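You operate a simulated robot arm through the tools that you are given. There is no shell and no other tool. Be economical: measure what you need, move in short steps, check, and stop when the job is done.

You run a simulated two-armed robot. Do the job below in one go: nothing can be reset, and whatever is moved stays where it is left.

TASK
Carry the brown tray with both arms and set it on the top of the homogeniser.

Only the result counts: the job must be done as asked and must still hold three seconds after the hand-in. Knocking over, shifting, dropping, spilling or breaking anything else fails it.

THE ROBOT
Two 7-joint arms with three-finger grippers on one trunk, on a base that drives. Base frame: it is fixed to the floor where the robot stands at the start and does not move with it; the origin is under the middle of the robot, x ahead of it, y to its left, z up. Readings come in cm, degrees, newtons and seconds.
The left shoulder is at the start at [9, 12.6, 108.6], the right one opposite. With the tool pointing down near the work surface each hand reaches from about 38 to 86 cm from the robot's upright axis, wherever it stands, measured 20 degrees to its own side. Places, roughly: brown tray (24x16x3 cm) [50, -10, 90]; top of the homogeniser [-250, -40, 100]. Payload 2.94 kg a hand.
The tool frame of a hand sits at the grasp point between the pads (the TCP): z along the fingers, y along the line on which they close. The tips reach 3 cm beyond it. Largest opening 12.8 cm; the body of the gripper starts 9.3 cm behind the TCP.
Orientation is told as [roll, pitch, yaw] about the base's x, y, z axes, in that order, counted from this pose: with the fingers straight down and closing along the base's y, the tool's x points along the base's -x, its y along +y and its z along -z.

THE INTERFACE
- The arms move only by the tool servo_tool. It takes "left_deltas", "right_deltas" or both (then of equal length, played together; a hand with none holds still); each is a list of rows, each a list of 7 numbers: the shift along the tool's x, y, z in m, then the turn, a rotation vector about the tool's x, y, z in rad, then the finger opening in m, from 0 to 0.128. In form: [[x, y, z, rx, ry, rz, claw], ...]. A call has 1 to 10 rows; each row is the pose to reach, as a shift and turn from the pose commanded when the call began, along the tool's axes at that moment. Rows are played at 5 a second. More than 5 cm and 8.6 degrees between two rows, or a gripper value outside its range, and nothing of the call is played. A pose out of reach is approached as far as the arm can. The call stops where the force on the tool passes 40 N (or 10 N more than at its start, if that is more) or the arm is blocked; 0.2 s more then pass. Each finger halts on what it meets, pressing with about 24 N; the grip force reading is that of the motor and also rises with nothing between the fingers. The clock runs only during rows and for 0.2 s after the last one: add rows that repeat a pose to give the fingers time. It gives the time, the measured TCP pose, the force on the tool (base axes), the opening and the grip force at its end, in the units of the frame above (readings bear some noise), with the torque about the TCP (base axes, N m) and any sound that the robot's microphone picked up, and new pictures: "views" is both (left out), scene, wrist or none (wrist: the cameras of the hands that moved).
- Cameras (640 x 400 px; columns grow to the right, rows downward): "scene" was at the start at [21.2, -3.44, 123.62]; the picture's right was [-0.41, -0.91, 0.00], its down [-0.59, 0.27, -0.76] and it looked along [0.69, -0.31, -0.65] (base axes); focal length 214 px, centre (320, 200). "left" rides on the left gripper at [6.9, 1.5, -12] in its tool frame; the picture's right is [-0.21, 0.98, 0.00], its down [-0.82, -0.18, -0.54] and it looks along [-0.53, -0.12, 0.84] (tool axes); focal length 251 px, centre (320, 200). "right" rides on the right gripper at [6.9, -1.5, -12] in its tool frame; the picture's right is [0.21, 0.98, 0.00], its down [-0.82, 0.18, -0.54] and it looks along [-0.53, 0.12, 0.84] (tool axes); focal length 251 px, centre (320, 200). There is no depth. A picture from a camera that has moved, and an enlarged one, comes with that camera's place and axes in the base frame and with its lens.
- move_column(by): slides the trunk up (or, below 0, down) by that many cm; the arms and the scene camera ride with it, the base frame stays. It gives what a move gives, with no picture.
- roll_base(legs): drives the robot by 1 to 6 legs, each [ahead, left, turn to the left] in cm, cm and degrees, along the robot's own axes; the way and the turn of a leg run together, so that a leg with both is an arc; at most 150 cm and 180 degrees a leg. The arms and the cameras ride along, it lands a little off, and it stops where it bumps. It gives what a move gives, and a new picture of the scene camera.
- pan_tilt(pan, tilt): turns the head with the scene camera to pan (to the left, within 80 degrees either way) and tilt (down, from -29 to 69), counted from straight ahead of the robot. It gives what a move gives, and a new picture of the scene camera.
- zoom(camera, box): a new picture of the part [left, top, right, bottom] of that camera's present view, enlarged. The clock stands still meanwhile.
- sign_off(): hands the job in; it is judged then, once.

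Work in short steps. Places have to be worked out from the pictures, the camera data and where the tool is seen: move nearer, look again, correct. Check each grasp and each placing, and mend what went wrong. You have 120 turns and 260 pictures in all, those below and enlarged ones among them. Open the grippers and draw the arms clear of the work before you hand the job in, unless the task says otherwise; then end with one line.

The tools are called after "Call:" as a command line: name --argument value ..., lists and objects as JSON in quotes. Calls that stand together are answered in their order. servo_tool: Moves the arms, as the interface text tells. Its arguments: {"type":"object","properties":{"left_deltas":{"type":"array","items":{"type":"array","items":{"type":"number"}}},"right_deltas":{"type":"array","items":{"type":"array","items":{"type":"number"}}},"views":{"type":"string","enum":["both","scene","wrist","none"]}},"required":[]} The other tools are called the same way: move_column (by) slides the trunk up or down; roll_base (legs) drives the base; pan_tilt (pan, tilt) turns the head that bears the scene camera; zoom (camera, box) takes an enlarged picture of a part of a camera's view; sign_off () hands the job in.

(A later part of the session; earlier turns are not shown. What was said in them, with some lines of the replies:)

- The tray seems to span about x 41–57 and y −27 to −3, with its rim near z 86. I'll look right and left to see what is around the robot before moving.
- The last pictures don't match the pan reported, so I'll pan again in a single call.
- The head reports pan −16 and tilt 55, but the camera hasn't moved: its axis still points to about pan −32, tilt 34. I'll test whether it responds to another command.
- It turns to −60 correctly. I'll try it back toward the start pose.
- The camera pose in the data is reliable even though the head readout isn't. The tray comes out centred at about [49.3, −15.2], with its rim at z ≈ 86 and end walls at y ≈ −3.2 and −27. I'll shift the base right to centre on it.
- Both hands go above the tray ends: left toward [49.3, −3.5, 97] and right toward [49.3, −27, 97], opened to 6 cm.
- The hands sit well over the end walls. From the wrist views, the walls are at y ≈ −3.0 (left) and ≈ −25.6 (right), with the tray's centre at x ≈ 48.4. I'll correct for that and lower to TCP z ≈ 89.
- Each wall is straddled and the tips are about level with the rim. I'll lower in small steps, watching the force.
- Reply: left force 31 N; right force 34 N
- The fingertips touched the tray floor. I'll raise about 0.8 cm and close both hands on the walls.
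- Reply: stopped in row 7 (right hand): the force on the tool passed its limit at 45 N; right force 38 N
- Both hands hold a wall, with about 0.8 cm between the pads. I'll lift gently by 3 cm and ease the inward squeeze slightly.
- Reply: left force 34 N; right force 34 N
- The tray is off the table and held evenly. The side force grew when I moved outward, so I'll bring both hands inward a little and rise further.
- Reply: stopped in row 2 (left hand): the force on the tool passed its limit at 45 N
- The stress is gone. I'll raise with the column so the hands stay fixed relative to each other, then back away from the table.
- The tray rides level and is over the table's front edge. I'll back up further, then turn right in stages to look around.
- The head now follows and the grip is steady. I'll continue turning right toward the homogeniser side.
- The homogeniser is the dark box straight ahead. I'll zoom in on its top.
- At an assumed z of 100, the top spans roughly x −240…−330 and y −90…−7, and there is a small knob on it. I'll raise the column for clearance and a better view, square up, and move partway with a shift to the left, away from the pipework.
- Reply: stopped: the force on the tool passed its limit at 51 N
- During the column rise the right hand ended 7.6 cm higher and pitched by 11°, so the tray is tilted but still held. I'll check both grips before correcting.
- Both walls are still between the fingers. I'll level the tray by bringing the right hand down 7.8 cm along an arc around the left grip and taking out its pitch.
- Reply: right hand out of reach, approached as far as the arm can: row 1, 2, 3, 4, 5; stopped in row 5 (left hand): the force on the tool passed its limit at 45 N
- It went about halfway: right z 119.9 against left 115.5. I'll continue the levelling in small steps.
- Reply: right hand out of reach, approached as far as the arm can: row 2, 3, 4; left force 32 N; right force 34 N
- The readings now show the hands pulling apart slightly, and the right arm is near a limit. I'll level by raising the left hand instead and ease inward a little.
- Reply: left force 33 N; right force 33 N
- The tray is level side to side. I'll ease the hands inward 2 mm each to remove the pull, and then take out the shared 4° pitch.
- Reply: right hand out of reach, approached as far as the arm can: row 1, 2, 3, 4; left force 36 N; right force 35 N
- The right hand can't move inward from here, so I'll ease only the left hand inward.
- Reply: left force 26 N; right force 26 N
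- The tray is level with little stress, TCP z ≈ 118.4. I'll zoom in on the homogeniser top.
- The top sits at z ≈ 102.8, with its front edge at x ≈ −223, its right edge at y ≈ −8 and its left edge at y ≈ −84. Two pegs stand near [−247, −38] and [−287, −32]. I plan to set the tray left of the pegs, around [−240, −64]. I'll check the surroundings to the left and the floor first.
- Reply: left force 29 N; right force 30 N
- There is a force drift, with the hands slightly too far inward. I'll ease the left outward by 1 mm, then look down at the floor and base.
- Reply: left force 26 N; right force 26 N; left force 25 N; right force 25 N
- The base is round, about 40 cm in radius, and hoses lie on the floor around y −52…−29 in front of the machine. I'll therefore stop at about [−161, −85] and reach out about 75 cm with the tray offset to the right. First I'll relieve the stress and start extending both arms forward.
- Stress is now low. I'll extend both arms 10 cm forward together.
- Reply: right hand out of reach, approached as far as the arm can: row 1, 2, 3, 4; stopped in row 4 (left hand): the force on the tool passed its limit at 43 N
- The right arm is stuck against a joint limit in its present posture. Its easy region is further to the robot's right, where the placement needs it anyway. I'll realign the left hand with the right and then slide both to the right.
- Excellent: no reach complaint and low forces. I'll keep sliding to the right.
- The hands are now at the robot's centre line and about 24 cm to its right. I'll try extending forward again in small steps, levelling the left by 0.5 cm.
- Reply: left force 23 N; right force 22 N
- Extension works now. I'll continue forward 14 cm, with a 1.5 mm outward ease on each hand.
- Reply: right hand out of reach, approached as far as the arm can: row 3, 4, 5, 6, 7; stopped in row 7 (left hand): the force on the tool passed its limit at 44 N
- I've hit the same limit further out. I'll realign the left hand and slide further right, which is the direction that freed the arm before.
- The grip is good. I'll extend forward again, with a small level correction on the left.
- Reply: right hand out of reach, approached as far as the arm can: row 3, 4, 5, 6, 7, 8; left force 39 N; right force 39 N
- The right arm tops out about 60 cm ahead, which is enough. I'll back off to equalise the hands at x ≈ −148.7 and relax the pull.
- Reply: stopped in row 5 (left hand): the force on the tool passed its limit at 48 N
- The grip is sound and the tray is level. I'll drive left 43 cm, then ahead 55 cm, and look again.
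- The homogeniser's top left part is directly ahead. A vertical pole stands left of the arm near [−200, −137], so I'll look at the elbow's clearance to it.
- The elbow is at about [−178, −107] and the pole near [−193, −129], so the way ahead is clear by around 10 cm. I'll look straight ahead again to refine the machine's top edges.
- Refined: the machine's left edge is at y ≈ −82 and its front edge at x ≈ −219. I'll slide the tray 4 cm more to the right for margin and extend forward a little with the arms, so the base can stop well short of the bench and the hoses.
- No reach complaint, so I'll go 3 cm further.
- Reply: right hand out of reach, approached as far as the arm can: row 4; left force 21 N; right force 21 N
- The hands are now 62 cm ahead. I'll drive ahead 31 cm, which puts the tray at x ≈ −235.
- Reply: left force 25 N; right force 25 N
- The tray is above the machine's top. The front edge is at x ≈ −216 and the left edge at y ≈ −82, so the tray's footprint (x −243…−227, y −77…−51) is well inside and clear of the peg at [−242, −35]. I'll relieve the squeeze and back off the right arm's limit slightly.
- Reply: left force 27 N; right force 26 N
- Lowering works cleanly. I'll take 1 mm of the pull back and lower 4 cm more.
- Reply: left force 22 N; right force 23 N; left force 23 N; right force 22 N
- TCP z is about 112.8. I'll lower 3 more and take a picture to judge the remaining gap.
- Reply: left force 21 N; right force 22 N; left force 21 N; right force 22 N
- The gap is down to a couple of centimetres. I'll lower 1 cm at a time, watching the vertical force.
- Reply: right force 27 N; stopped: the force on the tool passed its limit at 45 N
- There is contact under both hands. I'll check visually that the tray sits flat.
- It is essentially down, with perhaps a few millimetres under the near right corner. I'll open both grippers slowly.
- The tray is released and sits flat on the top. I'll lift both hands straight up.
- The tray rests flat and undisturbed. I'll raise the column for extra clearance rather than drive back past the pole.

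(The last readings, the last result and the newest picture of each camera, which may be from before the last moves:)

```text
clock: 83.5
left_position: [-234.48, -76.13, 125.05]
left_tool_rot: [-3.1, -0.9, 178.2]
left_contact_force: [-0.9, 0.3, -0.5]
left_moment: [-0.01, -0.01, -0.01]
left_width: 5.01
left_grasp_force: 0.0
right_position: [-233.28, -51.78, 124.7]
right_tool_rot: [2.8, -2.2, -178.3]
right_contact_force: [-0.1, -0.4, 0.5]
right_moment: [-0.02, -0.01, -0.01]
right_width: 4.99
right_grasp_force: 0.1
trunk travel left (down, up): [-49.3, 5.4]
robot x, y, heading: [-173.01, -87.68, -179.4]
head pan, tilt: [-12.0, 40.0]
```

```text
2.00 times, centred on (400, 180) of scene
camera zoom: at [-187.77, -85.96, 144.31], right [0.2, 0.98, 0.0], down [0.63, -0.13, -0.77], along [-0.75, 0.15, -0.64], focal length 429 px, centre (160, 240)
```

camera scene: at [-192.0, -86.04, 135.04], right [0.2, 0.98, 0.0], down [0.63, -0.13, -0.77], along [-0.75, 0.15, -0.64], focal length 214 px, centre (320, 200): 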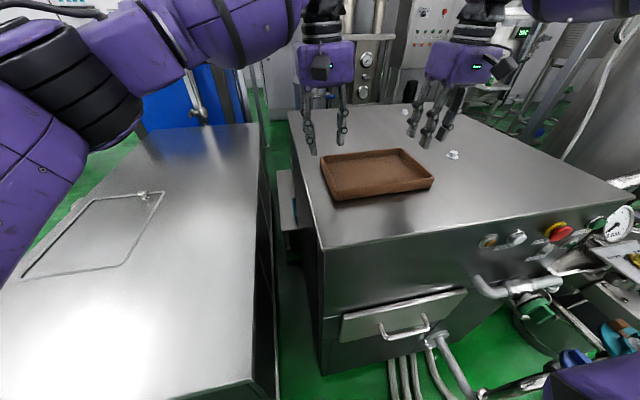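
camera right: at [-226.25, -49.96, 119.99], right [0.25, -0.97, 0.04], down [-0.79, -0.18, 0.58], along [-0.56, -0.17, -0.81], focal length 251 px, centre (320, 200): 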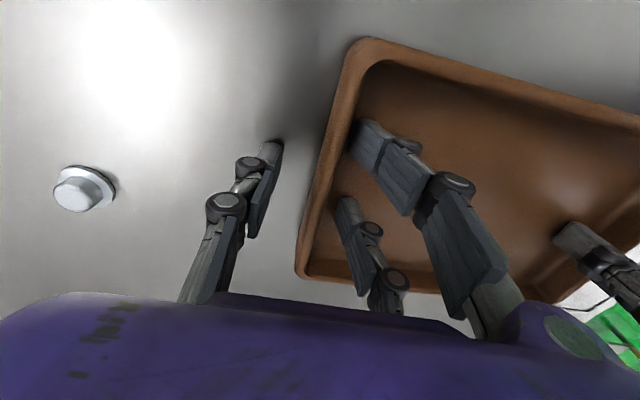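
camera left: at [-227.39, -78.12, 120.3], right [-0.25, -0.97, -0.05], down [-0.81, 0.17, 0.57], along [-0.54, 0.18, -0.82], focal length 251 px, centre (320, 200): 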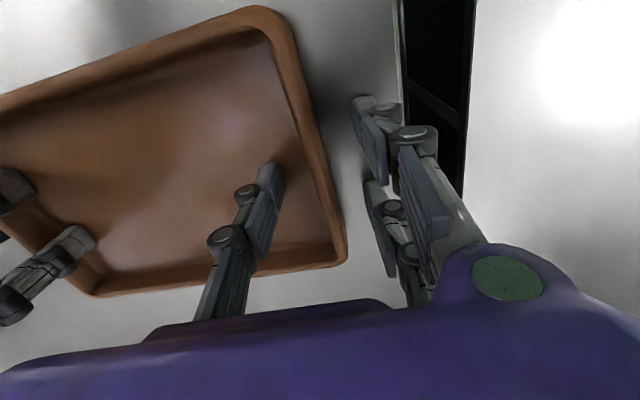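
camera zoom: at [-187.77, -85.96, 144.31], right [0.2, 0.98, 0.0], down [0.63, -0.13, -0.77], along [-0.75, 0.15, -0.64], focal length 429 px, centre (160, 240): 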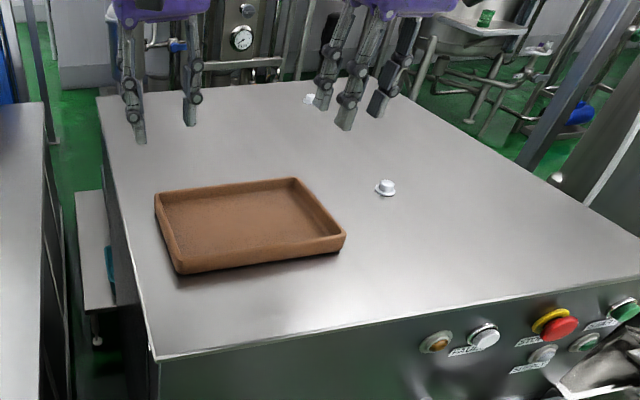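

The tray lies flat and fully on the homogeniser's top, and both hands are open and well above it. I'm handing in.

Call:
sign_off

```text
The job is handed in.
```

The brown tray was carried with both arms and now rests flat on the top of the homogeniser. Both grippers are open and about 17 cm above it, and I saw nothing else disturbed.
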